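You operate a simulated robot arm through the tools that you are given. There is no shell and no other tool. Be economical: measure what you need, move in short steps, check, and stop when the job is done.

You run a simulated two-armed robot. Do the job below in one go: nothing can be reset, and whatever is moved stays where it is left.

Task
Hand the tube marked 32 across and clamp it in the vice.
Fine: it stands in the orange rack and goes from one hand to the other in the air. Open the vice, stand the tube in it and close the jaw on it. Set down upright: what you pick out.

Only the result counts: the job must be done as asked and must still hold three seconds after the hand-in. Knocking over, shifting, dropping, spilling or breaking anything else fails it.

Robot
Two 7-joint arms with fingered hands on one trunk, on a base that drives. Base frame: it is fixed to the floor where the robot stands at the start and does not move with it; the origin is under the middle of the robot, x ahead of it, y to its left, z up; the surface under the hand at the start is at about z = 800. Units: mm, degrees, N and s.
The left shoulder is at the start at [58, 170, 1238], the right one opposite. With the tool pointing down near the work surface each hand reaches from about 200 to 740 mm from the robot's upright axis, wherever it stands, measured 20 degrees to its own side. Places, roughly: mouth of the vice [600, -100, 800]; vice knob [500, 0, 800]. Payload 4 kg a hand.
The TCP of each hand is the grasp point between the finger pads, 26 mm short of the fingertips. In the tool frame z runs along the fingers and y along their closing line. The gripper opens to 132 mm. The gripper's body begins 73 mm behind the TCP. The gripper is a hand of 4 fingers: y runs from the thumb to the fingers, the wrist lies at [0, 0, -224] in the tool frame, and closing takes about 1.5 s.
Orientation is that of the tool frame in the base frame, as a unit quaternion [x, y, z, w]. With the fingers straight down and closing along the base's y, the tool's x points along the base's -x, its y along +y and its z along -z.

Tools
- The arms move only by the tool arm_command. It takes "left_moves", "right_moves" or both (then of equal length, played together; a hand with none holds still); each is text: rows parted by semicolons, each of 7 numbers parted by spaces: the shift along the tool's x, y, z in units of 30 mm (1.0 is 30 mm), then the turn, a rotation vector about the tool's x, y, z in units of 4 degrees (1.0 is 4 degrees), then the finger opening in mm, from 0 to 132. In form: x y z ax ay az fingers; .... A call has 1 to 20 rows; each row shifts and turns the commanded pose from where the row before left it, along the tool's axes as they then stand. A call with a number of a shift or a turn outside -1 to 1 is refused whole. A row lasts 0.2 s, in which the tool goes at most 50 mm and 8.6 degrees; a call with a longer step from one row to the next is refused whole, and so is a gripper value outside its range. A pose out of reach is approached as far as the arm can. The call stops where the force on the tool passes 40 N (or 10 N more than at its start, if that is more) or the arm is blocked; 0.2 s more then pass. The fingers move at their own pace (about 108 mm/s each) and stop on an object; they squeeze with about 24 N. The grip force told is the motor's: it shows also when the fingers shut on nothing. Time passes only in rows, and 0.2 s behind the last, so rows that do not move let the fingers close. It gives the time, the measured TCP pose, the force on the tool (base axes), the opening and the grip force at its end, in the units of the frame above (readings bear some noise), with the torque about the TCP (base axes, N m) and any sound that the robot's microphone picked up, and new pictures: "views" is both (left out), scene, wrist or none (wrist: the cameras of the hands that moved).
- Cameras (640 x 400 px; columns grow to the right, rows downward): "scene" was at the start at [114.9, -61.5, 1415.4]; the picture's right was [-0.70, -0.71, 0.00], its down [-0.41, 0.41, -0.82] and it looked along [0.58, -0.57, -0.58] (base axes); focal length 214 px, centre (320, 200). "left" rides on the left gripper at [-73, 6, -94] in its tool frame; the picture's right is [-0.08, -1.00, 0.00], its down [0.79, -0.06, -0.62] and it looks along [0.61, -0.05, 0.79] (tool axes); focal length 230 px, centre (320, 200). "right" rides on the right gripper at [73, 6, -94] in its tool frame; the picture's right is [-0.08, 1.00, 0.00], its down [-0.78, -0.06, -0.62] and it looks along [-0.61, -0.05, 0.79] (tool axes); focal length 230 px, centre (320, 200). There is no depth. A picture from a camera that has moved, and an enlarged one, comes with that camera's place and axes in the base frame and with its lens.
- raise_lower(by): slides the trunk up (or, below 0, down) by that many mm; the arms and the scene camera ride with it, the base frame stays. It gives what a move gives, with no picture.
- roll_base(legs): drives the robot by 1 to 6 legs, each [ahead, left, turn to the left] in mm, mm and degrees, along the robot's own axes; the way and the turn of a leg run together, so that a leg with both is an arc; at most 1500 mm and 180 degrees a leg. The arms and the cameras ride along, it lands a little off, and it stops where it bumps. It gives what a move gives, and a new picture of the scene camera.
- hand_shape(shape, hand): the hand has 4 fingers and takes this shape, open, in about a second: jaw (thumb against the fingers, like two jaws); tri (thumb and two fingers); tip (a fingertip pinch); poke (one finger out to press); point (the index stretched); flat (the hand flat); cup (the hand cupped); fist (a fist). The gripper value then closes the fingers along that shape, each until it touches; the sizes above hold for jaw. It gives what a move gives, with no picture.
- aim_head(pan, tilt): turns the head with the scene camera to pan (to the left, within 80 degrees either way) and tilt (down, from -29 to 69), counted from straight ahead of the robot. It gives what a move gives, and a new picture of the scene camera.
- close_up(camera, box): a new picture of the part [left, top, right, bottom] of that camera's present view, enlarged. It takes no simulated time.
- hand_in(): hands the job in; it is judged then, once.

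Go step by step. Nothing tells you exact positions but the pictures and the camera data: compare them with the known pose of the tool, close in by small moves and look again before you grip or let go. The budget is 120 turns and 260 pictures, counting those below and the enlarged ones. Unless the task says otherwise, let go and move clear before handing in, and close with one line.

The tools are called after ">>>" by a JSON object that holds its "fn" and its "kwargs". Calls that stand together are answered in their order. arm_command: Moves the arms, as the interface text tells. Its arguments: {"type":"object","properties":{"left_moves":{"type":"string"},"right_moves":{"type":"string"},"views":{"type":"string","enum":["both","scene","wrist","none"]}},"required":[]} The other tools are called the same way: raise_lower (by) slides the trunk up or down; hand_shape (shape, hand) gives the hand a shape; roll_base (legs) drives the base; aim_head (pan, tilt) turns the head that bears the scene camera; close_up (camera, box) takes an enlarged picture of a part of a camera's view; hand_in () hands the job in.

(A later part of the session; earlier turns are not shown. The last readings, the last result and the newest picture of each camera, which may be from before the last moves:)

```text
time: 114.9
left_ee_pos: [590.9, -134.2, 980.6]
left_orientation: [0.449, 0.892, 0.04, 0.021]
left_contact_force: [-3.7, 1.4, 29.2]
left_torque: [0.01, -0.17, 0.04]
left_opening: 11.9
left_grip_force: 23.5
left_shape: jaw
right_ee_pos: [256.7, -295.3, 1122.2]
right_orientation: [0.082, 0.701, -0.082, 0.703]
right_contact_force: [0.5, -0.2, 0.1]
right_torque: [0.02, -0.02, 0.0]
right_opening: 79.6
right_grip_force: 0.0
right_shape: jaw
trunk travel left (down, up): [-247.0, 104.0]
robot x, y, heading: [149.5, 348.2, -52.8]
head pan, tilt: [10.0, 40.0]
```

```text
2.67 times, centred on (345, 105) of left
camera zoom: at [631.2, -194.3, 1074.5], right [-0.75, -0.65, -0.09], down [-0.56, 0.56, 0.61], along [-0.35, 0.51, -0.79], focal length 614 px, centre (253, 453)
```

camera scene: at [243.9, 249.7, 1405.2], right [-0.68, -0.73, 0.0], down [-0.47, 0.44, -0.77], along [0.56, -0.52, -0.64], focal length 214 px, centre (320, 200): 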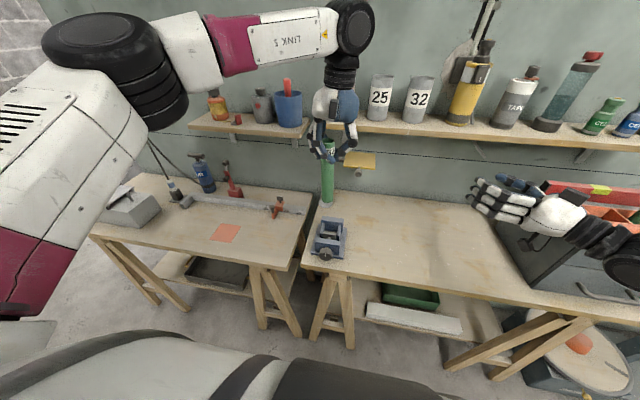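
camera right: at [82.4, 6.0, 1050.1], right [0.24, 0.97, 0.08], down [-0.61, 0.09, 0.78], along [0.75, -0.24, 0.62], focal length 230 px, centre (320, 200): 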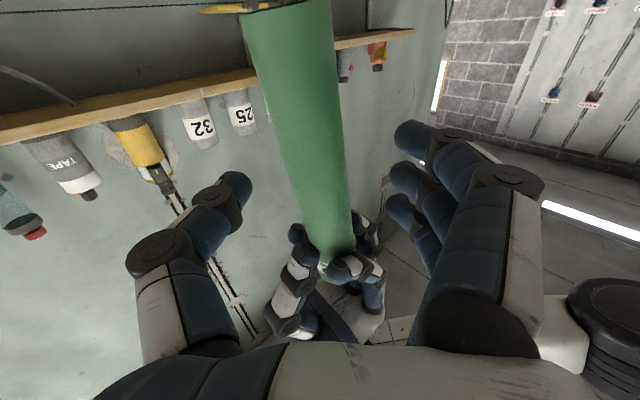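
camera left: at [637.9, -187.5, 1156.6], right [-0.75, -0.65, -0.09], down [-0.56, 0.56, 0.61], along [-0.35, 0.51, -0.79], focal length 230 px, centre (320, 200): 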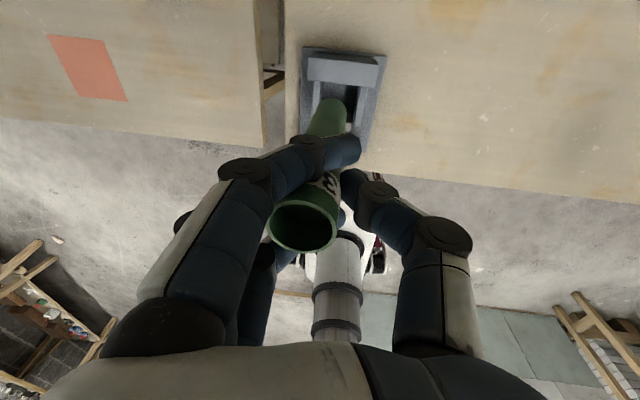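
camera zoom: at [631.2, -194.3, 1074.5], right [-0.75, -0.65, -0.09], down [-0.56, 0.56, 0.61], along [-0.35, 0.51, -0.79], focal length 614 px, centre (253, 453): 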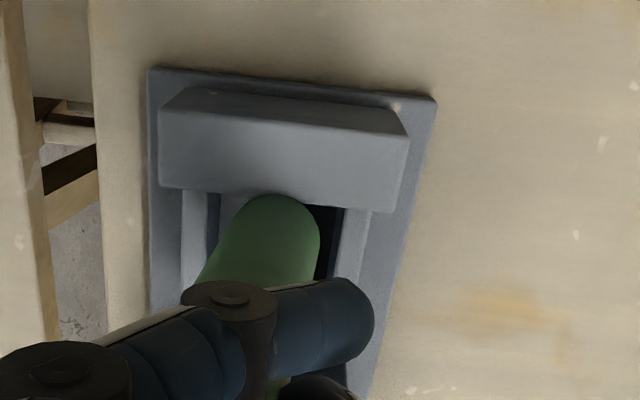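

The tube slid up about 30 mm in the hand and rests on top of the jaws: the gap is only about 34 mm, too snug. I'll lift the tube clear with the left hand and meanwhile point the right hand down, to turn the knob further open.

>>> {"fn": "arm_command", "kwargs": {"left_moves": "0 0.05 -0.5 0 0 0 0;0 0.05 -0.5 0 0 0 0;0 0.05 -0.5 0 0 0 0;0 0.05 -0.5 0 0 0 0;0 0.05 -0.5 0 0 0 0;0 0.05 -0.5 0 0 0 0;0 0 0 0 0 0 0;0 0 0 0 0 0 0;0 0 0 0 0 0 0;0 0 0 0 0 0 0;0 0 0 0 0 0 0;0 0 0 0 0 0 0;0 0 0 0 0 0 0;0 0 0 0 0 0 0;0 0 0 0 0 0 0;0 0 0 0 0 0 0;0 0 0 0 0 0 0;0 0 0 0 0 0 0;0 0 0 0 0 0 0;0 0 0 0 0 0 0", "right_moves": "0 0 0 0 1 0 60;0 0 0 0 1 0 40;0 0 0 0 1 0 0;0 0 0 0 1 0 0;0 0 0 0 1 0 0;0 0 0 0 1 0 0;0 0 0 0 1 0 0;0 0 0 0 1 0 0;0 0 0 0 1 0 0;0 0 0 0 1 0 0;0 0 0 0 1 0 0;0 0 0 0 1 0 0;0 0 0 0 1 0 0;0 0 0 0 1 0 0;0 0 0 0 1 0 0;0 0 0 0 1 0 0;0 0 0 0 1 0 0;0 0 0 0 1 0 0;0 0 0 0 1 0 0;0 0 0 0 1 0 0", "views": "none"}}

>>> {"fn": "arm_command", "kwargs": {"right_moves": "0 0 0 0 1 0 0;0 0 0 0 1 0 0;0 0 0 0 0.4 0 0;0 0 0 0 0 1 0;0 0 0 0 0 1 0;0 0 0 0 0 1 0;0 0 0 0 0 1 0;0 0 0 0 0 1 0;0 0 0 0 0 1 0;0 0 0 0 0 1 0;0 0 0 0 0 1 0;0 0 0 0 0 1 0;0 0 0 0 0 1 0", "views": "both"}}

```text
time: 119.1
left_ee_pos: [593.7, -134.8, 1070.0]
left_orientation: [0.451, 0.892, 0.041, 0.02]
left_contact_force: [-0.4, -0.1, -0.8]
left_torque: [-0.01, -0.01, -0.02]
left_opening: 10.8
left_grip_force: 24.0
left_shape: jaw
right_ee_pos: [202.4, -310.1, 1107.1]
right_orientation: [0.139, 0.984, 0.0, 0.108]
right_contact_force: [-0.3, 0.4, -0.6]
right_torque: [-0.02, 0.02, -0.01]
right_opening: 0.0
right_grip_force: 23.8
right_shape: jaw
right hand out of reach, approached as far as the arm can: row 19, 20
trunk travel left (down, up): [-247.0, 104.0]
robot x, y, heading: [149.9, 351.1, -53.0]
head pan, tilt: [10.0, 40.0]
```

```text
time: 121.9
left_ee_pos: [594.3, -135.6, 1070.8]
left_orientation: [0.45, 0.892, 0.04, 0.02]
left_contact_force: [-0.7, 0.2, -0.1]
left_torque: [-0.02, 0.01, 0.02]
left_opening: 10.4
left_grip_force: 23.9
left_shape: jaw
right_ee_pos: [47.3, -270.2, 1068.6]
right_orientation: [0.364, 0.931, 0.002, 0.012]
right_contact_force: [0.7, -0.4, -0.3]
right_torque: [-0.01, 0.0, 0.0]
right_opening: 0.1
right_grip_force: 24.1
right_shape: jaw
right hand out of reach, approached as far as the arm can: row 1, 2, 3, 4, 5, 6, 7, 8, 9, 10, 11, 12, 13
trunk travel left (down, up): [-247.0, 104.0]
robot x, y, heading: [148.9, 349.2, -53.1]
head pan, tilt: [10.0, 40.0]
camera scene: at [243.6, 250.2, 1405.2], right [-0.68, -0.73, 0.0], down [-0.47, 0.44, -0.77], along [0.56, -0.52, -0.64], focal length 214 px, centre (320, 200)
camera right: at [-4.7, -216.7, 1160.9], right [0.73, 0.68, 0.01], down [0.52, -0.57, 0.63], along [0.44, -0.46, -0.78], focal length 230 px, centre (320, 200)
```

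scene: 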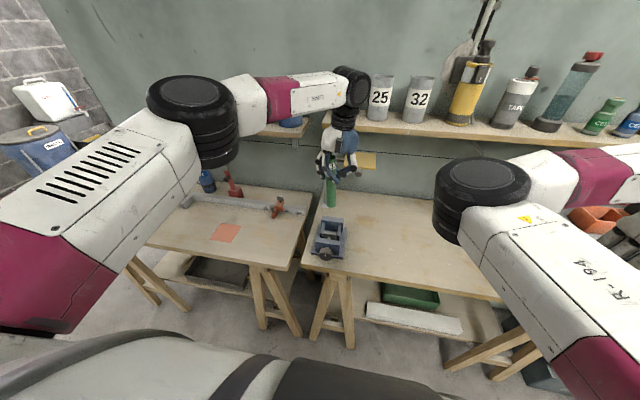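
right: 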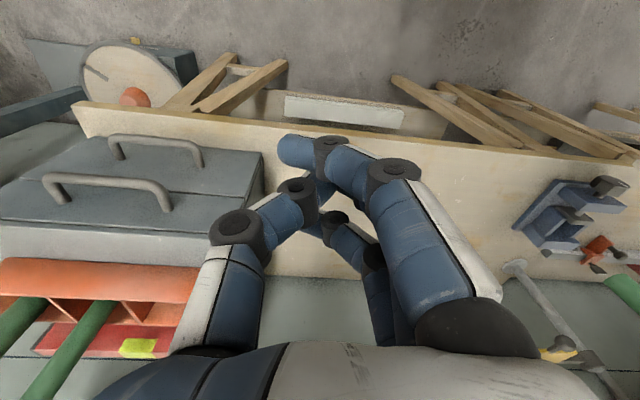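

The right hand now points down near f 246, l -120, clear of the cabinet. I'll trim its yaw and bring it over beside the knob at z 966.

>>> {"fn": "arm_command", "kwargs": {"right_moves": "0 0 0 0 0 0.95 0;0 0 0 0 0 0.95 0;0 0 0 0 0 0.9 0;-0.12 0.95 0.2 0 0 0 0;-0.12 0.95 0.2 0 0 0 0;-0.12 0.95 0.2 0 0 0 0;-0.12 0.95 0.2 0 0 0 0;-0.12 0.95 0.2 0 0 0 0;-0.12 0.95 0.2 0 0 0 0;-0.12 0.95 0.2 0 0 0 0;-0.12 0.95 0.2 0 0 0 0;-0.12 0.95 0.2 0 0 0 0;-0.12 0.95 0.2 0 0 0 0;-0.12 0.95 0.2 0 0 0 0;-0.12 0.95 0.2 0 0 0 0;-0.12 0.95 0.2 0 0 0 0;-0.12 0.95 0.2 0 0 0 0;-0.12 0.95 0.2 0 0 0 0", "views": "both"}}

```text
time: 125.9
left_ee_pos: [595.0, -136.2, 1070.3]
left_orientation: [0.449, 0.892, 0.04, 0.019]
left_contact_force: [0.2, -0.1, -0.4]
left_torque: [-0.03, 0.01, 0.03]
left_opening: 10.6
left_grip_force: 23.6
left_shape: jaw
right_ee_pos: [27.5, -227.1, 1060.0]
right_orientation: [0.432, 0.902, -0.005, 0.016]
right_contact_force: [0.1, -0.8, 0.1]
right_torque: [0.03, 0.01, -0.02]
right_opening: 0.2
right_grip_force: 24.2
right_shape: jaw
right hand out of reach, approached as far as the arm can: row 1, 2, 3, 4, 5, 6, 7, 8, 9, 10, 11, 12, 13, 14, 15, 16, 17, 18
trunk travel left (down, up): [-247.0, 104.0]
robot x, y, heading: [148.9, 348.4, -53.0]
head pan, tilt: [10.0, 40.0]
stopped in row 18 (right hand): the arm was blocked; the commanded pose is now the measured one
camera scene: at [243.7, 249.6, 1405.1], right [-0.68, -0.73, 0.0], down [-0.47, 0.44, -0.77], along [0.56, -0.52, -0.64], focal length 214 px, centre (320, 200)
camera right: at [-15.5, -164.2, 1151.3], right [0.83, 0.56, 0.01], down [0.43, -0.64, 0.64], along [0.37, -0.53, -0.77], focal length 230 px, centre (320, 200)
```

scene: 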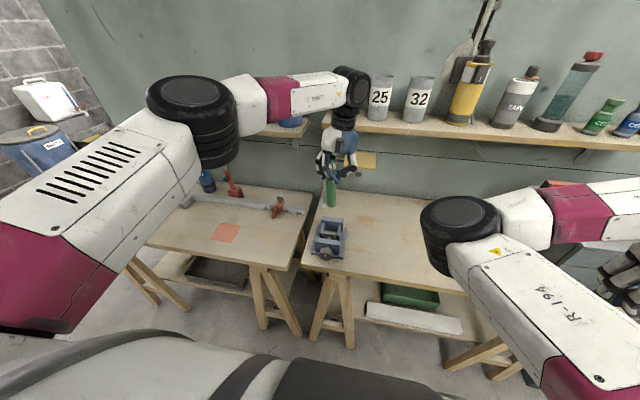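
right: 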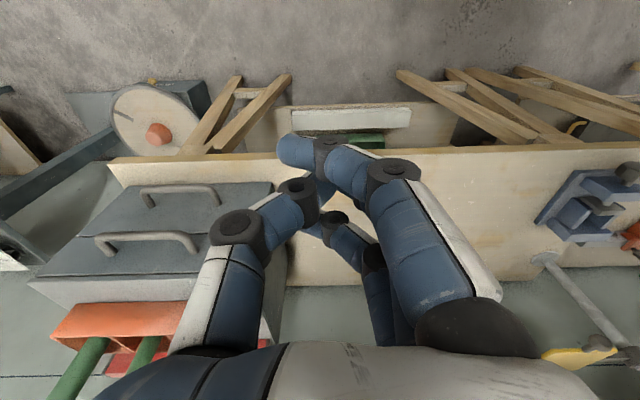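

The right arm got folded awkwardly and cannot move left from here. I'll lift it back up to its starting height so the elbow can unfold.

>>> {"fn": "arm_command", "kwargs": {"right_moves": "0 0 -1 0 0 0 0;0 0 -1 0 0 0 0;0 0 -1 0 0 0 0;0 0 -1 0 0 0 0;0 0 -1 0 0 0 0;0 0 -1 0 0 0 0;0 0 -1 0 0 0 0;0 0 -1 0 0 0 0;0 0 0 0 0 0 0", "views": "scene"}}

```text
time: 127.9
left_ee_pos: [594.6, -136.8, 1070.3]
left_orientation: [0.45, 0.892, 0.041, 0.019]
left_contact_force: [-0.6, -0.5, -0.8]
left_torque: [0.02, 0.04, 0.01]
left_opening: 10.6
left_grip_force: 23.5
left_shape: jaw
right_ee_pos: [16.1, -215.2, 1295.1]
right_orientation: [0.427, 0.904, -0.004, 0.016]
right_contact_force: [0.2, 0.3, -0.1]
right_torque: [0.01, -0.01, 0.01]
right_opening: 0.0
right_grip_force: 23.7
right_shape: jaw
right hand out of reach, approached as far as the arm can: row 8
trunk travel left (down, up): [-247.0, 104.0]
robot x, y, heading: [150.5, 348.0, -53.0]
head pan, tilt: [10.0, 40.0]
camera scene: at [244.2, 249.1, 1405.0], right [-0.68, -0.73, 0.0], down [-0.47, 0.44, -0.77], along [0.56, -0.52, -0.64], focal length 214 px, centre (320, 200)
```

scene: 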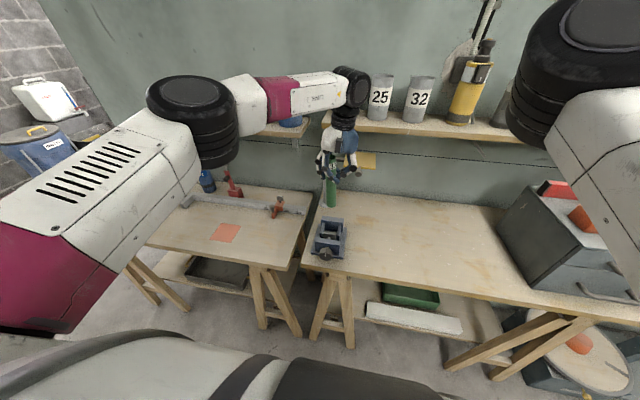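

The arm is back in its starting posture. I'll repeat the diagonal path to the middle that worked at the beginning.

>>> {"fn": "arm_command", "kwargs": {"right_moves": "-0.3 0.8 0.6 0 0 0 0;-0.3 0.8 0.6 0 0 0 0;-0.3 0.8 0.6 0 0 0 0;-0.3 0.8 0.6 0 0 0 0;-0.3 0.8 0.6 0 0 0 0;-0.3 0.8 0.6 0 0 0 0;-0.3 0.8 0.6 0 0 0 0;-0.3 0.8 0.6 0 0 0 0;-0.3 0.8 0.6 0 0 0 0;-0.3 0.8 0.6 0 0 0 0;-0.3 0.8 0.6 0 0 0 0;-0.3 0.8 0.6 0 0 0 0", "views": "both"}}

```text
time: 130.7
left_ee_pos: [593.6, -134.8, 1070.5]
left_orientation: [0.45, 0.892, 0.041, 0.019]
left_contact_force: [-0.7, 0.3, -0.2]
left_torque: [-0.01, 0.03, 0.02]
left_opening: 10.8
left_grip_force: 23.8
left_shape: jaw
right_ee_pos: [24.6, -217.6, 1117.3]
right_orientation: [0.461, 0.887, -0.008, 0.02]
right_contact_force: [-0.8, -0.1, -1.1]
right_torque: [-0.01, 0.0, 0.01]
right_opening: 0.0
right_grip_force: 23.2
right_shape: jaw
right hand out of reach, approached as far as the arm can: row 1, 2, 3, 4, 5, 6, 7, 8, 9, 10, 11, 12
trunk travel left (down, up): [-247.0, 104.0]
robot x, y, heading: [150.9, 351.7, -52.8]
head pan, tilt: [10.0, 40.0]
stopped in row 12 (right hand): the arm was blocked; the commanded pose is now the measured one
camera scene: at [243.6, 249.6, 1405.1], right [-0.68, -0.73, 0.0], down [-0.47, 0.44, -0.77], along [0.56, -0.52, -0.64], focal length 214 px, centre (320, 200)
camera right: at [-15.2, -151.8, 1207.7], right [0.86, 0.51, 0.01], down [0.38, -0.66, 0.65], along [0.33, -0.56, -0.76], focal length 230 px, centre (320, 200)
```

scene: 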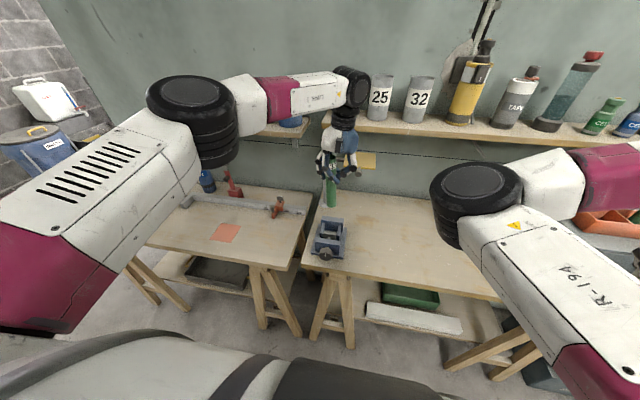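
right: 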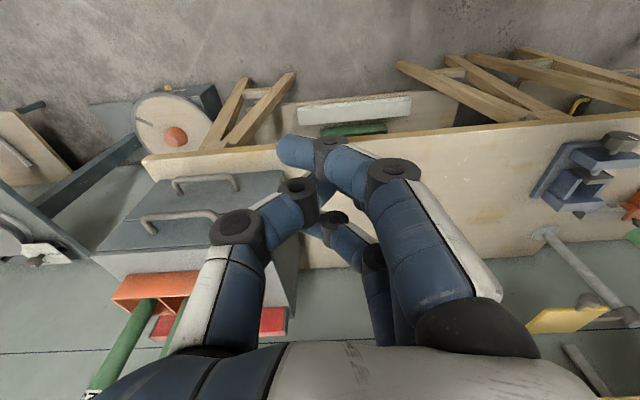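

The right arm is locked on a wrong elbow branch; in this posture it cannot swing inwards. I'll retrace: move forward and pitch the hand back to level, which was the posture that worked.

>>> {"fn": "arm_command", "kwargs": {"right_moves": "-0.8 0 0 0 0 0 0;-0.8 0 0 0 0 0 0;-0.8 0 0 0 0 0 0;-0.8 0 0 0 0 0 0;-0.8 0 0 0 0 0 0;-0.8 0 0 0 0 0 0;0 0 0 0 -1 0 0;0 0 0 0 -1 0 0;0 0 0 0 -1 0 0;0 0 0 0 -1 0 0;0 0 0 0 -1 0 0;0 0 0 0 -1 0 0;0 0 0 0 -1 0 0;0 0 0 0 -1 0 0;0 0 0 0 -1 0 0;0 0 0 0 -1 0 0;0 0 0 0 -1 0 0;0 0 0 0 -1 0 0", "views": "scene"}}

```text
time: 134.5
left_ee_pos: [593.8, -136.7, 1070.2]
left_orientation: [0.45, 0.892, 0.041, 0.019]
left_contact_force: [-0.1, -0.6, -1.7]
left_torque: [0.01, 0.0, 0.0]
left_opening: 10.5
left_grip_force: 24.0
left_shape: jaw
right_ee_pos: [21.4, -235.7, 1119.3]
right_orientation: [0.415, 0.803, -0.194, 0.38]
right_contact_force: [-0.2, -0.4, 0.3]
right_torque: [-0.02, 0.0, 0.01]
right_opening: 0.1
right_grip_force: 24.3
right_shape: jaw
right hand out of reach, approached as far as the arm can: row 1, 2, 3, 4, 5, 6, 17, 18
trunk travel left (down, up): [-247.0, 104.0]
robot x, y, heading: [150.1, 350.6, -52.8]
head pan, tilt: [10.0, 40.0]
camera scene: at [243.7, 249.4, 1405.1], right [-0.68, -0.73, 0.0], down [-0.47, 0.44, -0.77], along [0.56, -0.52, -0.64], focal length 214 px, centre (320, 200)
```

scene: 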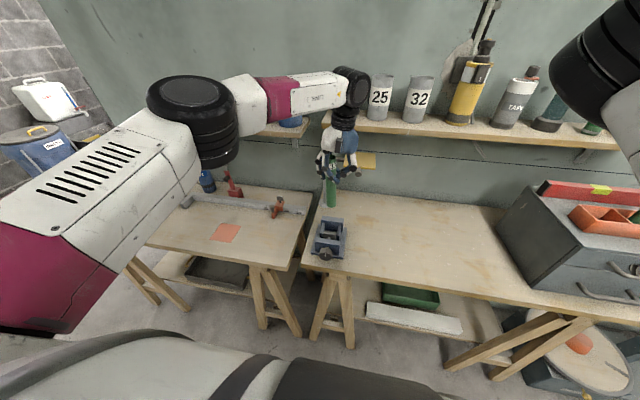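

The elbow has swung back up with the hand at 40° pitch. I'll try moving forward and inward from here, continuing the pitch to level.

>>> {"fn": "arm_command", "kwargs": {"right_moves": "-0.5 0.4 0.6 0 0 0 0;-0.5 0.4 0.6 0 0 0 0;-0.5 0.4 0.6 0 0 0 0;-0.5 0.4 0.6 0 0 0 0;-0.5 0.4 0.6 0 0 0 0;-0.5 0.4 0.6 0 0 0 0;-0.5 0.4 0.6 0 0 0 0;0 0 0 0 -1 0 0;0 0 0 0 -1 0 0;0 0 0 0 -1 0 0;0 0 0 0 -1 0 0;0 0 0 0 -1 0 0;0 0 0 0 -1 0 0;0 0 0 0 -1 0 0;0 0 0 0 -1 0 0;0 0 0 0 -1 0 0", "views": "both"}}

```text
time: 137.9
left_ee_pos: [593.6, -136.1, 1070.1]
left_orientation: [0.45, 0.892, 0.041, 0.02]
left_contact_force: [-0.1, 0.0, -0.7]
left_torque: [-0.01, 0.02, -0.01]
left_opening: 10.6
left_grip_force: 23.7
left_shape: jaw
right_ee_pos: [184.3, -322.1, 1122.5]
right_orientation: [0.334, 0.647, -0.313, 0.611]
right_contact_force: [0.0, 0.9, -0.6]
right_torque: [0.01, -0.02, 0.02]
right_opening: 0.2
right_grip_force: 23.3
right_shape: jaw
trunk travel left (down, up): [-247.0, 104.0]
robot x, y, heading: [150.7, 348.4, -53.2]
head pan, tilt: [10.0, 40.0]
camera scene: at [243.6, 249.3, 1405.1], right [-0.68, -0.73, 0.0], down [-0.47, 0.44, -0.77], along [0.56, -0.52, -0.64], focal length 214 px, centre (320, 200)
camera right: at [134.1, -238.5, 1054.4], right [0.81, 0.57, 0.08], down [-0.38, 0.43, 0.82], along [0.44, -0.7, 0.57], focal length 230 px, centre (320, 200)
```

scene: 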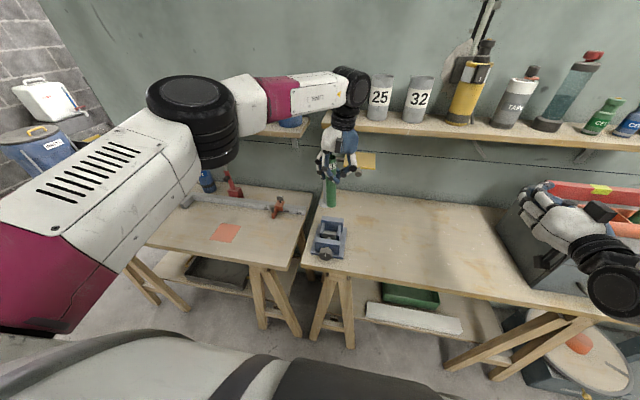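
right: 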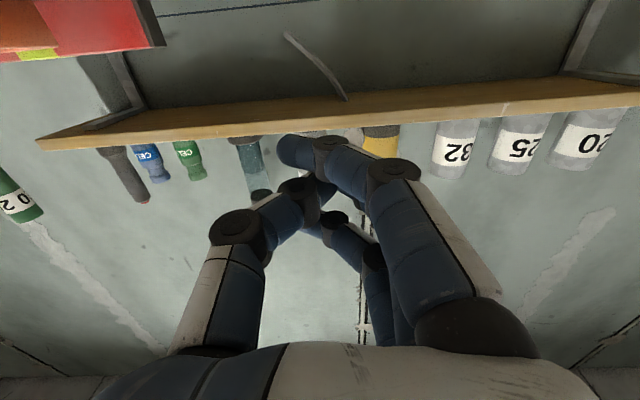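

The right hand is level again without complaint. I'll raise the tube with the left hand, drive back and left to the earlier knob-turning place, and lower the trunk.

>>> {"fn": "arm_command", "kwargs": {"left_moves": "0 0.08 -0.8 0 0 0 0;0 0.08 -0.8 0 0 0 0;0 0.08 -0.8 0 0 0 0;0 0.08 -0.8 0 0 0 0;0 0.08 -0.8 0 0 0 0;0 0.08 -0.8 0 0 0 0;0 0.08 -0.8 0 0 0 0", "views": "none"}}

>>> {"fn": "roll_base", "kwargs": {"legs": [[-178, 0, 0], [0, 331, 0]]}}

>>> {"fn": "raise_lower", "kwargs": {"by": -200}}

>>> {"fn": "aim_head", "kwargs": {"pan": -5, "tilt": 45}}

```text
time: 139.5
left_ee_pos: [591.9, -128.3, 1241.6]
left_orientation: [0.45, 0.892, 0.041, 0.02]
left_contact_force: [-0.1, -0.3, 0.3]
left_torque: [0.0, 0.0, 0.03]
left_opening: 10.6
left_grip_force: 24.3
left_shape: jaw
left hand out of reach, approached as far as the arm can: row 7
right_ee_pos: [185.6, -320.2, 1122.7]
right_orientation: [0.335, 0.646, -0.313, 0.61]
right_contact_force: [0.1, 0.6, 0.1]
right_torque: [-0.01, 0.02, -0.02]
right_opening: 0.1
right_grip_force: 24.1
right_shape: jaw
trunk travel left (down, up): [-247.0, 104.0]
robot x, y, heading: [146.7, 347.6, -53.1]
head pan, tilt: [10.0, 40.0]
```

```text
time: 144.0
left_ee_pos: [748.3, 212.8, 1240.2]
left_orientation: [0.446, 0.894, 0.041, 0.02]
left_contact_force: [1.2, -0.4, 0.0]
left_torque: [-0.01, 0.01, 0.0]
left_opening: 10.6
left_grip_force: 24.3
left_shape: jaw
right_ee_pos: [344.6, 17.1, 1122.2]
right_orientation: [0.331, 0.649, -0.309, 0.611]
right_contact_force: [0.0, -0.4, 0.6]
right_torque: [0.0, -0.03, 0.01]
right_opening: 0.0
right_grip_force: 24.6
right_shape: jaw
trunk travel left (down, up): [-247.0, 104.0]
robot x, y, heading: [299.8, 685.6, -52.1]
head pan, tilt: [10.0, 40.0]
camera scene: at [397.1, 588.3, 1405.1], right [-0.67, -0.74, 0.0], down [-0.47, 0.43, -0.77], along [0.57, -0.52, -0.64], focal length 214 px, centre (320, 200)
```

scene: 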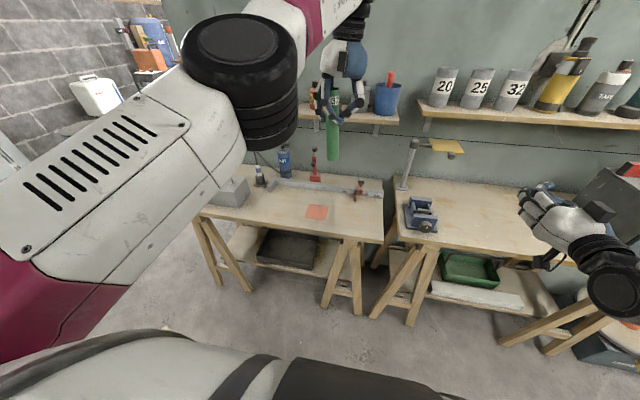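

```text
time: 145.9
left_ee_pos: [780.4, 172.1, 786.8]
left_orientation: [0.442, 0.866, 0.142, -0.187]
left_contact_force: [-5.1, 6.8, 9.2]
left_torque: [-0.06, 0.16, 0.09]
left_opening: 10.1
left_grip_force: 23.5
left_shape: jaw
right_ee_pos: [354.2, 3.9, 822.9]
right_orientation: [0.365, 0.718, -0.271, 0.528]
right_contact_force: [0.1, 0.0, 0.1]
right_torque: [0.01, 0.03, 0.04]
right_opening: 0.0
right_grip_force: 23.8
right_shape: jaw
trunk travel left (down, up): [-56.0, 295.0]
robot x, y, heading: [298.7, 683.3, -52.3]
head pan, tilt: [10.0, 40.0]
stopped: the force on the tool passed its limit at 52 N (the readings are from after the stop); the commanded pose is now the measured one
```

```text
time: 146.7
left_ee_pos: [780.3, 172.5, 785.8]
left_orientation: [0.443, 0.866, 0.141, -0.186]
left_contact_force: [-6.3, 10.0, 12.6]
left_torque: [-0.01, 0.2, 0.13]
left_opening: 10.1
left_grip_force: 23.7
left_shape: jaw
right_ee_pos: [354.6, 3.8, 823.6]
right_orientation: [0.363, 0.718, -0.269, 0.529]
right_contact_force: [0.2, 0.2, -0.3]
right_torque: [-0.02, 0.0, 0.02]
right_opening: 0.2
right_grip_force: 24.2
right_shape: jaw
trunk travel left (down, up): [-56.0, 295.0]
robot x, y, heading: [298.6, 685.1, -52.0]
head pan, tilt: [-5.0, 45.0]
camera scene: at [476.7, 449.2, 1189.5], right [-0.84, -0.54, 0.0], down [-0.38, 0.59, -0.71], along [0.38, -0.6, -0.71], focal length 214 px, centre (320, 200)
```

scene: 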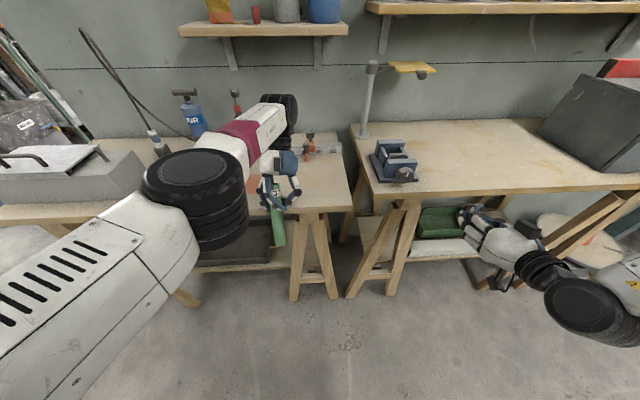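

Lowering swung the left hand down much further than expected, and it now touches the left bench's front edge, tilted 27°, but the tube is still held. I'll pull the left hand back and up first, and level it.

>>> {"fn": "arm_command", "kwargs": {"left_moves": "0.6 0 0 0 0 0 0;0.8 0 0 0 0 0 0;0.9 0 0 0 0 0 0;0.9 0 0 0 0 0 0;0.9 0 0 0 0 0 0;0 0 0 0 -1 0 0;0 0 0 0 -1 0 0;0 0 0 0 -1 0 0;0 0 0 0 -1 0 0;0 0 0 0 -1 0 0;0 0 0 0 -1 0 0;0 0 0 0 -0.7 0 0", "views": "both"}}

```text
time: 149.3
left_ee_pos: [715.5, 258.9, 840.4]
left_orientation: [0.463, 0.886, 0.035, 0.02]
left_contact_force: [0.2, 0.0, -0.3]
left_torque: [0.01, 0.01, 0.04]
left_opening: 9.7
left_grip_force: 23.8
left_shape: jaw
right_ee_pos: [355.5, 2.7, 822.4]
right_orientation: [0.364, 0.719, -0.27, 0.527]
right_contact_force: [-0.3, 0.8, -0.1]
right_torque: [0.0, 0.0, 0.03]
right_opening: 0.1
right_grip_force: 23.8
right_shape: jaw
trunk travel left (down, up): [-56.0, 295.0]
robot x, y, heading: [299.0, 690.2, -52.2]
head pan, tilt: [-5.0, 45.0]
camera scene: at [478.0, 447.5, 1188.8], right [-0.84, -0.54, 0.0], down [-0.38, 0.6, -0.71], along [0.38, -0.6, -0.71], focal length 214 px, centre (320, 200)
camera left: at [755.8, 197.3, 933.3], right [-0.77, -0.63, -0.08], down [-0.54, 0.58, 0.61], along [-0.34, 0.51, -0.79], focal length 230 px, centre (320, 200)
```

scene: 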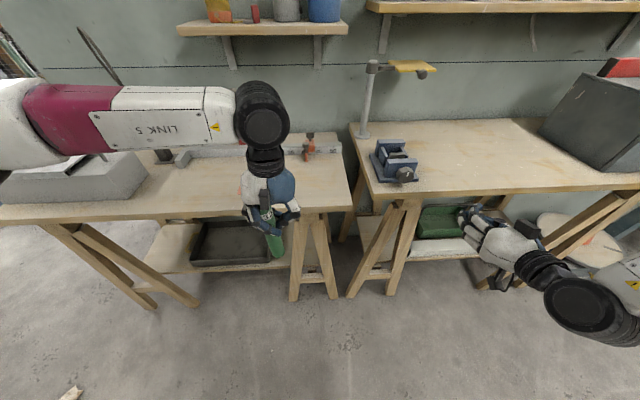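
left: 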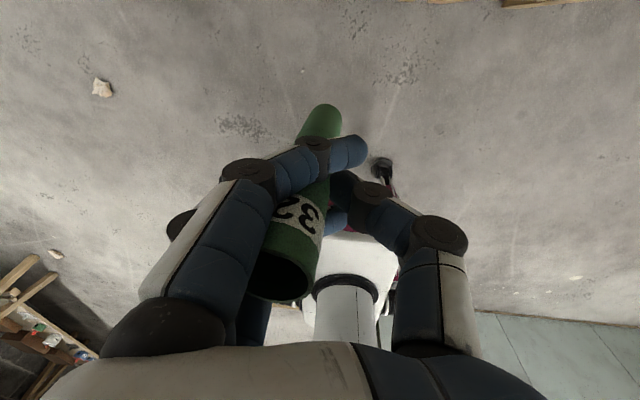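

The tube hangs upright and clear again. I'll raise the left hand to safety and level, lift and roll the right hand for knob sweeps.

>>> {"fn": "arm_command", "kwargs": {"left_moves": "0 0.07 -0.8 0 0 0 0;0 0.07 -0.8 0 0 0 0;0 0.07 -0.8 0 0 0 0;0 0.07 -0.8 0 0 0 0;0 0.07 -0.8 0 0 0 0;0 0 0 0 0 0 0;0 0 0 0 0 0 0;0 0 0 0 0 0 0;0 0 0 0 0 0 0;0 0 0 0 0 0 0;0 0 0 0 0 0 0;0 0 0 0 0 0 0;0 0 0 0 0 0 0;0 0 0 0 0 0 0;0 0 0 0 0 0 0;0 0 0 0 0 0 0;0 0 0 0 0 0 0;0 0 0 0 0 0 0;0 0 0 0 0 0 0;0 0 0 0 0 0 0", "right_moves": "-0.7 0 0 0 -0.9 0 60;-0.7 0 0 0 -0.9 0 100;-0.7 0 0 0 -0.9 0 132;-0.7 0 0 0 -0.9 0 132;-0.5 0 0 0 -0.6 0 132;0 0 0 0 0 -1 132;0 0 0 0 0 -1 132;0 0 0 0 0 -1 132;0 0 0 0 0 -1 132;0 0 0 0 0 -1 132;0 0 0 0 0 -1 132;0 0 0 0 0 -1 132;0 0 0 0 0 -1 132;0 0 0 0 0 -1 132;0 0 0 0 0 -1 132;0 0 0 0 0 -1 132;0 0 0 0 0 -1 132;0 0 0 0 0 -1 132;0 0 0 0 0 -1 132;0 0 0 0 0 -1 132", "views": "none"}}

>>> {"fn": "arm_command", "kwargs": {"right_moves": "0 0 0 0 0 -1 132;0 0 0 0 0 -1 132;0 0 0 0 0 -1 132;0 0 0 0 0 -1 132;0 0 0 0 0 -1 132;0 0 0 0 0 -1 132;0 0 0 0 0 -1 132;0 0 0 0 0 -0.5 132;0 0 0 0 0 0 132", "views": "both"}}

```text
time: 153.5
left_ee_pos: [717.2, 259.6, 959.8]
left_orientation: [0.463, 0.885, 0.035, 0.019]
left_contact_force: [0.4, -0.6, -0.4]
left_torque: [0.0, 0.0, 0.02]
left_opening: 9.3
left_grip_force: 24.1
left_shape: jaw
right_ee_pos: [366.1, -15.4, 918.3]
right_orientation: [-0.04, 0.71, -0.59, 0.382]
right_contact_force: [-0.2, -1.0, 0.2]
right_torque: [0.03, 0.0, 0.01]
right_opening: 132.1
right_grip_force: 0.1
right_shape: jaw
right hand out of reach, approached as far as the arm can: row 5
trunk travel left (down, up): [-56.0, 295.0]
robot x, y, heading: [299.5, 685.9, -52.4]
head pan, tilt: [-5.0, 45.0]
```

```text
time: 155.5
left_ee_pos: [718.1, 258.2, 957.8]
left_orientation: [0.462, 0.886, 0.034, 0.018]
left_contact_force: [-0.8, 0.5, -0.4]
left_torque: [0.01, 0.01, 0.01]
left_opening: 9.5
left_grip_force: 24.2
left_shape: jaw
right_ee_pos: [366.7, -14.4, 918.0]
right_orientation: [-0.221, 0.675, -0.669, 0.217]
right_contact_force: [0.3, 0.3, 0.7]
right_torque: [0.01, 0.05, 0.0]
right_opening: 131.9
right_grip_force: 0.0
right_shape: jaw
trunk travel left (down, up): [-56.0, 295.0]
robot x, y, heading: [302.3, 686.5, -52.4]
head pan, tilt: [-5.0, 45.0]
camera scene: at [478.1, 447.4, 1188.8], right [-0.84, -0.54, 0.0], down [-0.38, 0.6, -0.71], along [0.38, -0.6, -0.71], focal length 214 px, centre (320, 200)
camera right: at [253.2, 17.4, 913.2], right [0.05, 0.05, -1.0], down [0.27, 0.96, 0.06], along [0.96, -0.27, 0.04], focal length 230 px, centre (320, 200)
```

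scene: 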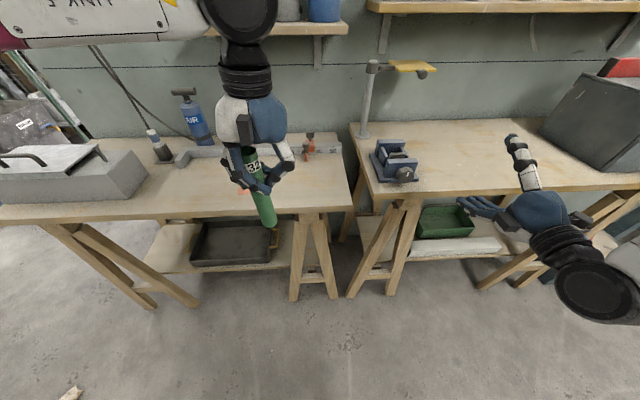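
right: 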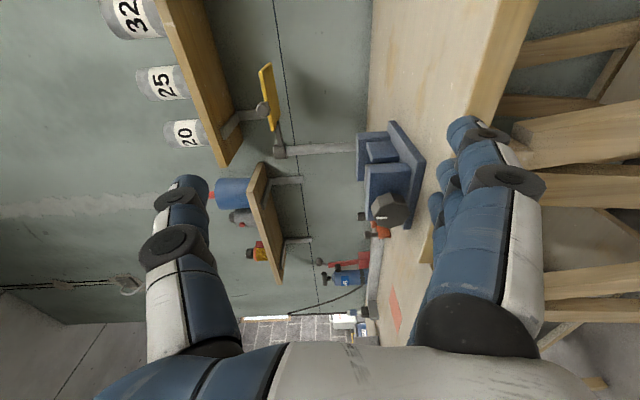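

The right hand is back in its sweeping pose at f 227, l 288, z 918. I'll raise it and move in beside the knob as before.

>>> {"fn": "arm_command", "kwargs": {"right_moves": "-0.7 -0.6 0 0 0 0 132;-0.7 -0.6 0 0 0 0 132;-0.7 0 0 0 0 0 132;0 0 0.8 0 0 0 132;0 0 0.8 0 0 0 132;0 0 0.8 0 0 0 132;0 0 0.8 0 0 0 132;0 0 0 0 0 0 132", "views": "wrist"}}

>>> {"fn": "close_up", "kwargs": {"camera": "scene", "box": [350, 110, 490, 220]}}

```text
time: 157.3
left_ee_pos: [717.3, 259.6, 959.3]
left_orientation: [0.463, 0.886, 0.035, 0.019]
left_contact_force: [-0.1, 0.5, -0.9]
left_torque: [0.0, 0.01, 0.02]
left_opening: 9.4
left_grip_force: 24.0
left_shape: jaw
right_ee_pos: [479.7, -92.5, 939.2]
right_orientation: [-0.22, 0.675, -0.67, 0.216]
right_contact_force: [-3.0, -2.3, 1.7]
right_torque: [-0.14, 0.2, -0.05]
right_opening: 132.1
right_grip_force: 0.2
right_shape: jaw
right hand out of reach, approached as far as the arm can: row 1, 2, 3
trunk travel left (down, up): [-56.0, 295.0]
robot x, y, heading: [299.0, 687.4, -52.4]
head pan, tilt: [-5.0, 45.0]
camera right: at [367.0, -59.6, 934.6], right [0.05, 0.05, -1.0], down [0.27, 0.96, 0.06], along [0.96, -0.28, 0.04], focal length 230 px, centre (320, 200)
```

right: 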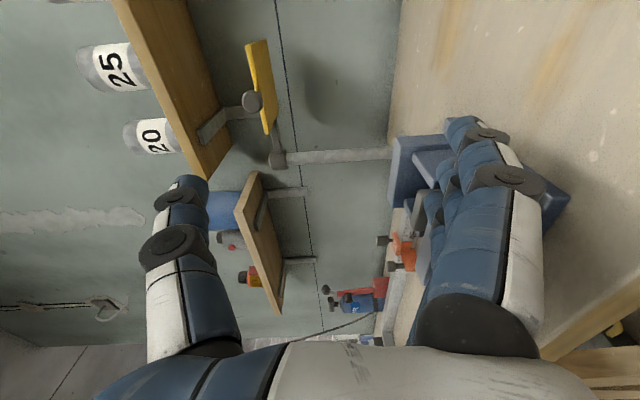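

```text
3.64 times, centred on (420, 165) of scene
camera zoom: at [477.6, 447.4, 1188.9], right [-0.84, -0.54, 0.0], down [-0.38, 0.6, -0.71], along [0.38, -0.6, -0.71], focal length 780 px, centre (-44, 327)
```

zoom: 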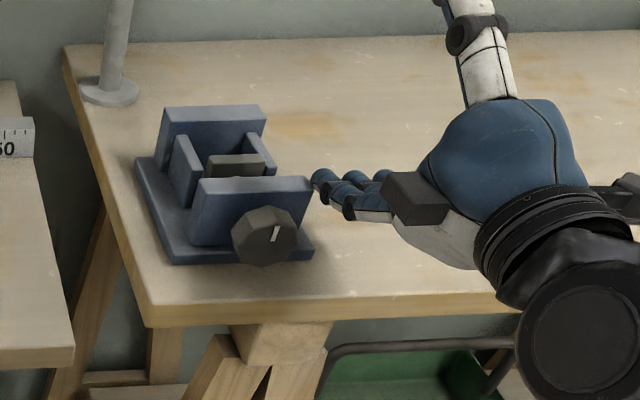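

I overshot and the fingertip touches the block's side; I'll back off 28 mm, drop to the sweep height and sweep left.

>>> {"fn": "arm_command", "kwargs": {"right_moves": "0 0 -0.95 0 0 0 132;0 0.27 0 0 0 0 132;-0.6 0 0 0 0 0 132;-0.35 0 0 0 0 0 132;-0.35 0 0 0 0 0 132;-0.35 0 0 0 0 0 132;-0.35 0 0 0 0 0 132;-0.35 0 0 0 0 0 132;-0.35 0 0 0 0 0 132;-0.35 0 0 0 0 0 132;-0.35 0 0 0 0 0 132", "views": "wrist"}}

>>> {"fn": "close_up", "kwargs": {"camera": "scene", "box": [350, 110, 490, 220]}}

```text
time: 159.7
left_ee_pos: [716.8, 259.5, 959.3]
left_orientation: [0.463, 0.885, 0.035, 0.018]
left_contact_force: [0.7, 0.5, -0.5]
left_torque: [-0.02, -0.01, 0.01]
left_opening: 9.6
left_grip_force: 23.9
left_shape: jaw
right_ee_pos: [549.5, -5.9, 929.1]
right_orientation: [-0.222, 0.675, -0.669, 0.217]
right_contact_force: [2.7, 0.7, 4.0]
right_torque: [-0.08, -0.12, 0.09]
right_opening: 131.5
right_grip_force: 0.1
right_shape: jaw
trunk travel left (down, up): [-56.0, 295.0]
robot x, y, heading: [301.4, 684.3, -52.2]
head pan, tilt: [-5.0, 45.0]
camera right: at [435.0, 26.3, 924.4], right [0.05, 0.05, -1.0], down [0.27, 0.96, 0.06], along [0.96, -0.27, 0.04], focal length 230 px, centre (320, 200)
```

right: 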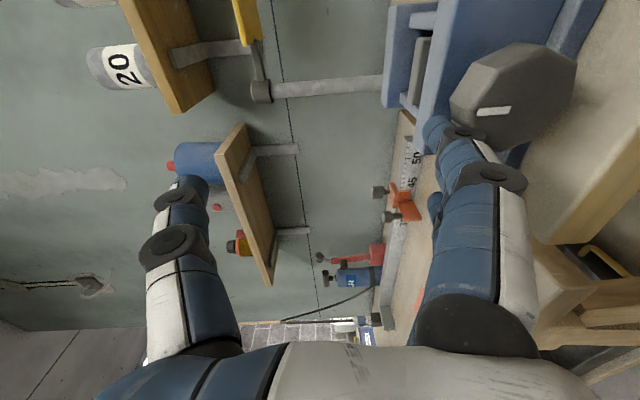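

```text
3.64 times, centred on (420, 165) of scene
camera zoom: at [478.4, 447.9, 1188.7], right [-0.84, -0.54, 0.0], down [-0.38, 0.59, -0.71], along [0.38, -0.6, -0.71], focal length 780 px, centre (-44, 327)
```

zoom: 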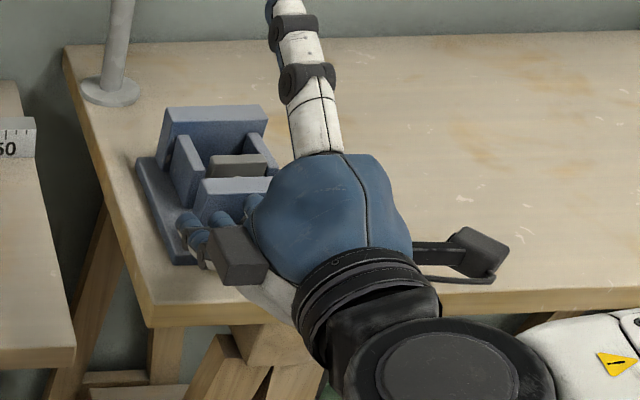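

The mark did not move, so the jaw may be at its stop. I'll try once more pressing harder to be sure.

>>> {"fn": "arm_command", "kwargs": {"right_moves": "0 -0.7 0 0 0 0 132;0.8 0 0 0 0 0 132;0.9 0 0 0 0 0 132;0 0.45 0 0 0 0 132;0 0.45 0 0 0 0 132;-0.3 0 0 0 0 0 132;-0.3 0 0 0 0 0 132;-0.3 0 0 0 0 0 132", "views": "none"}}

>>> {"fn": "arm_command", "kwargs": {"right_moves": "-0.3 0 0 0 0 0 132;-0.3 0 0 0 0 0 132;-0.3 0 0 0 0 0 132", "views": "wrist"}}

```text
time: 161.6
left_ee_pos: [714.5, 258.4, 959.5]
left_orientation: [0.465, 0.885, 0.036, 0.019]
left_contact_force: [-0.1, 1.1, -0.8]
left_torque: [-0.01, 0.02, -0.02]
left_opening: 9.5
left_grip_force: 23.8
left_shape: jaw
right_ee_pos: [518.5, -26.9, 927.4]
right_orientation: [0.214, -0.675, 0.676, -0.206]
right_contact_force: [-8.7, -1.9, 11.7]
right_torque: [-0.43, 0.45, -0.12]
right_opening: 131.1
right_grip_force: 0.1
right_shape: jaw
right hand out of reach, approached as far as the arm can: row 1
trunk travel left (down, up): [-56.0, 295.0]
robot x, y, heading: [301.2, 689.9, -52.7]
head pan, tilt: [-5.0, 45.0]
stopped in row 8 (right hand): the force on the tool passed its limit at 41 N (the readings are from after the stop); the commanded pose is now the measured one
```

```text
time: 162.1
left_ee_pos: [713.7, 257.2, 960.3]
left_orientation: [0.466, 0.884, 0.035, 0.018]
left_contact_force: [0.4, -0.3, -0.6]
left_torque: [-0.01, -0.01, 0.0]
left_opening: 9.6
left_grip_force: 23.9
left_shape: jaw
right_ee_pos: [520.2, -26.5, 927.2]
right_orientation: [0.208, -0.674, 0.681, -0.199]
right_contact_force: [-6.6, -2.2, 11.0]
right_torque: [-0.38, 0.36, -0.16]
right_opening: 131.2
right_grip_force: 0.0
right_shape: jaw
trunk travel left (down, up): [-56.0, 295.0]
robot x, y, heading: [297.4, 684.5, -52.4]
head pan, tilt: [-5.0, 45.0]
stopped in row 2 (right hand): the force on the tool passed its limit at 45 N (the readings are from after the stop); the commanded pose is now the measured one
camera right: at [408.5, 10.5, 922.8], right [0.05, 0.03, -1.0], down [0.32, 0.95, 0.04], along [0.95, -0.32, 0.04], focal length 230 px, centre (320, 200)
```

right: 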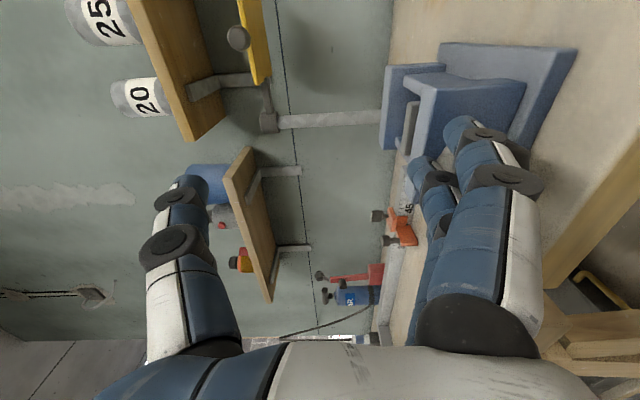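

The knob holds firm against hard pressing, so the vice is fully open and only my placing was off. I'll withdraw the right hand and measure the gap carefully.

>>> {"fn": "arm_command", "kwargs": {"right_moves": "0.3 -0.5 0 0 0 0 132;0 -0.3 -0.9 0 0 0 132;0 0 -0.9 0 0 0 132;0 0 -0.9 0 0 0 132;1 0 0 0 0 0 132;1 0 0 0 0 0 132;1 0 0 0 0 0 132", "views": "none"}}

>>> {"fn": "close_up", "kwargs": {"camera": "scene", "box": [360, 125, 440, 195]}}

```text
time: 163.7
left_ee_pos: [712.8, 255.4, 959.8]
left_orientation: [0.466, 0.884, 0.035, 0.019]
left_contact_force: [-0.4, -0.4, 0.2]
left_torque: [-0.03, 0.03, -0.02]
left_opening: 9.4
left_grip_force: 24.7
left_shape: jaw
right_ee_pos: [407.1, -31.3, 941.9]
right_orientation: [0.21, -0.675, 0.678, -0.2]
right_contact_force: [0.0, -0.2, 0.3]
right_torque: [-0.03, 0.0, 0.03]
right_opening: 131.8
right_grip_force: 0.0
right_shape: jaw
right hand out of reach, approached as far as the arm can: row 4
trunk travel left (down, up): [-56.0, 295.0]
robot x, y, heading: [301.0, 688.3, -52.8]
head pan, tilt: [-5.0, 45.0]
```

```text
5.71 times, centred on (400, 160) of scene
camera zoom: at [475.2, 446.0, 1189.0], right [-0.85, -0.53, 0.0], down [-0.38, 0.6, -0.71], along [0.38, -0.6, -0.71], focal length 1226 px, centre (-137, 429)
```

zoom: 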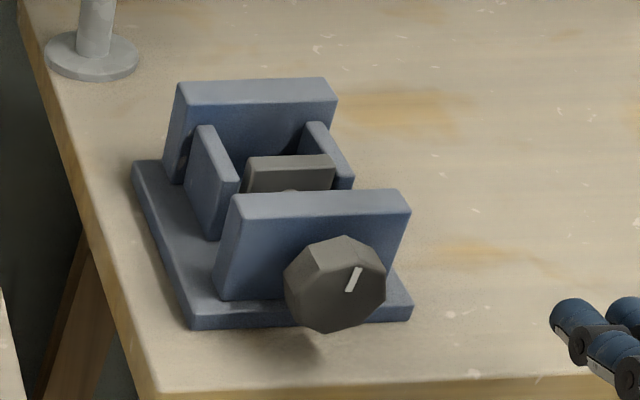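

The rear jaw face is at f≈471 and the inner jaw at f≈435; re-reading the contact view shows the tube had stood about 8 mm too far back, on the rear jaw. I'll raise the trunk and drive back to the placing position.

>>> {"fn": "raise_lower", "kwargs": {"by": 200}}

>>> {"fn": "roll_base", "kwargs": {"legs": [[0, -323, -1], [175, 0, 0]]}}

>>> {"fn": "aim_head", "kwargs": {"pan": 10, "tilt": 40}}

>>> {"fn": "close_up", "kwargs": {"camera": "left", "box": [0, 0, 640, 400]}}

>>> {"fn": "close_up", "kwargs": {"camera": "scene", "box": [260, 110, 400, 270]}}

```text
time: 165.8
left_ee_pos: [714.4, 256.3, 1158.5]
left_orientation: [0.466, 0.884, 0.036, 0.018]
left_contact_force: [-0.4, -0.3, -0.6]
left_torque: [-0.01, 0.06, -0.01]
left_opening: 9.4
left_grip_force: 24.2
left_shape: jaw
right_ee_pos: [407.9, -32.1, 1141.0]
right_orientation: [0.21, -0.677, 0.677, -0.198]
right_contact_force: [0.3, 0.2, 0.6]
right_torque: [0.02, 0.02, 0.03]
right_opening: 131.9
right_grip_force: 0.0
right_shape: jaw
trunk travel left (down, up): [-256.0, 95.0]
robot x, y, heading: [297.1, 684.3, -52.5]
head pan, tilt: [-5.0, 45.0]
```

```text
time: 170.3
left_ee_pos: [559.6, -82.3, 1158.4]
left_orientation: [0.475, 0.879, 0.036, 0.018]
left_contact_force: [0.2, 0.5, 0.2]
left_torque: [0.0, -0.01, 0.01]
left_opening: 9.5
left_grip_force: 24.1
left_shape: jaw
right_ee_pos: [247.0, -363.4, 1141.3]
right_orientation: [0.204, -0.678, 0.679, -0.191]
right_contact_force: [-0.2, 0.2, 0.0]
right_torque: [-0.04, 0.01, -0.02]
right_opening: 131.9
right_grip_force: 0.1
right_shape: jaw
trunk travel left (down, up): [-256.0, 95.0]
robot x, y, heading: [151.2, 356.0, -53.9]
head pan, tilt: [-5.0, 45.0]
camera scene: at [227.3, 246.1, 1407.1], right [-0.86, -0.52, 0.0], down [-0.37, 0.61, -0.71], along [0.37, -0.6, -0.71], focal length 214 px, centre (320, 200)
```

scene: 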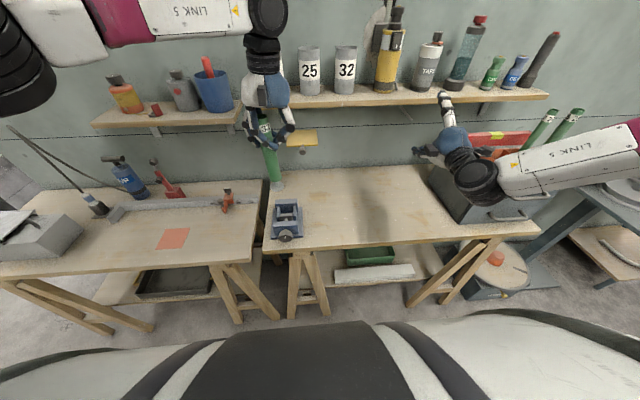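

```text
time: 171.1
left_ee_pos: [560.0, -81.2, 1158.2]
left_orientation: [0.474, 0.879, 0.035, 0.02]
left_contact_force: [-0.1, -0.7, 0.2]
left_torque: [0.01, 0.0, -0.01]
left_opening: 9.7
left_grip_force: 23.9
left_shape: jaw
right_ee_pos: [247.8, -362.8, 1141.5]
right_orientation: [0.204, -0.678, 0.68, -0.193]
right_contact_force: [-0.2, 0.1, 0.6]
right_torque: [-0.02, 0.0, 0.04]
right_opening: 131.8
right_grip_force: 0.0
right_shape: jaw
trunk travel left (down, up): [-256.0, 95.0]
robot x, y, heading: [154.2, 354.4, -53.6]
head pan, tilt: [10.0, 40.0]
camera scene: at [245.8, 257.6, 1414.4], right [-0.69, -0.72, 0.0], down [-0.46, 0.45, -0.77], along [0.55, -0.53, -0.64], focal length 214 px, centre (320, 200)
```

scene: 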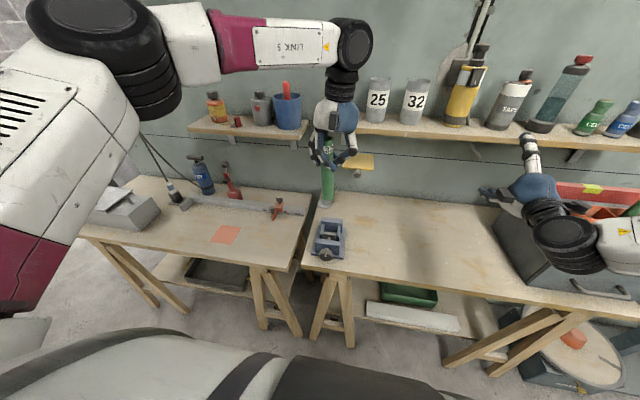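

```text
1.00 times, centred on (320, 200) of left (not enlarged: the box is as wide or as high as the picture)
camera zoom: at [597.8, -143.9, 1251.8], right [-0.79, -0.61, -0.08], down [-0.52, 0.6, 0.61], along [-0.33, 0.52, -0.79], focal length 230 px, centre (320, 200)
```

zoom: 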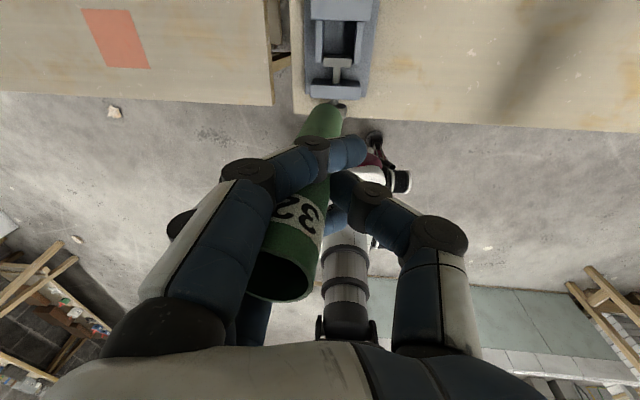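

```text
2.50 times, centred on (330, 190) of scene
camera zoom: at [245.8, 257.6, 1414.4], right [-0.69, -0.72, 0.0], down [-0.46, 0.45, -0.77], along [0.55, -0.53, -0.64], focal length 536 px, centre (295, 225)
```

zoom: 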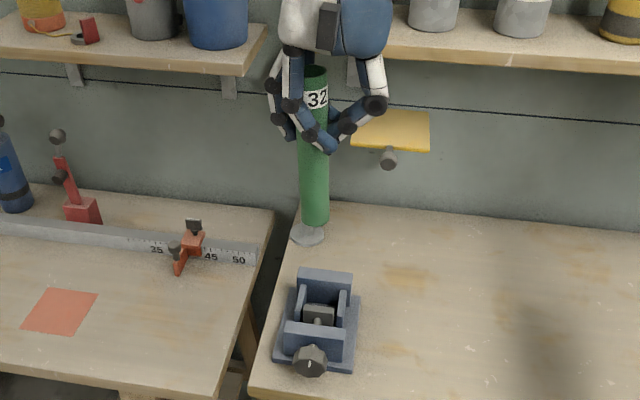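

The tube leans slightly again; I need a closer look at its foot and rim to know the lean before lowering.

>>> {"fn": "close_up", "kwargs": {"camera": "left", "box": [230, 80, 390, 320]}}

>>> {"fn": "close_up", "kwargs": {"camera": "scene", "box": [300, 120, 360, 220]}}

```text
1.67 times, centred on (310, 200) of left
camera zoom: at [597.8, -143.9, 1251.8], right [-0.79, -0.61, -0.08], down [-0.52, 0.6, 0.61], along [-0.33, 0.52, -0.79], focal length 384 px, centre (337, 200)
```

zoom: 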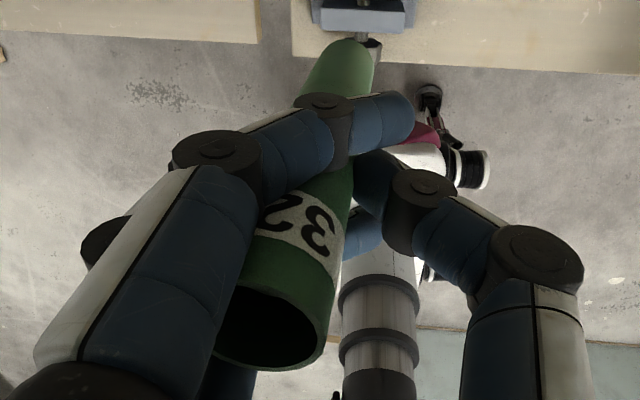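

```text
4.00 times, centred on (330, 170) of scene
camera zoom: at [245.8, 257.6, 1414.4], right [-0.69, -0.72, 0.0], down [-0.46, 0.45, -0.77], along [0.55, -0.53, -0.64], focal length 858 px, centre (280, 320)
```

zoom: 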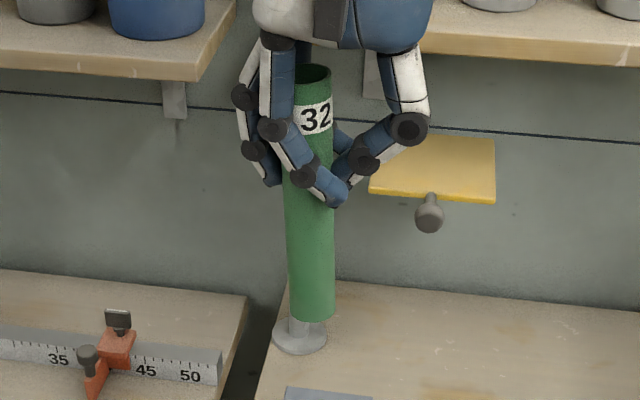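

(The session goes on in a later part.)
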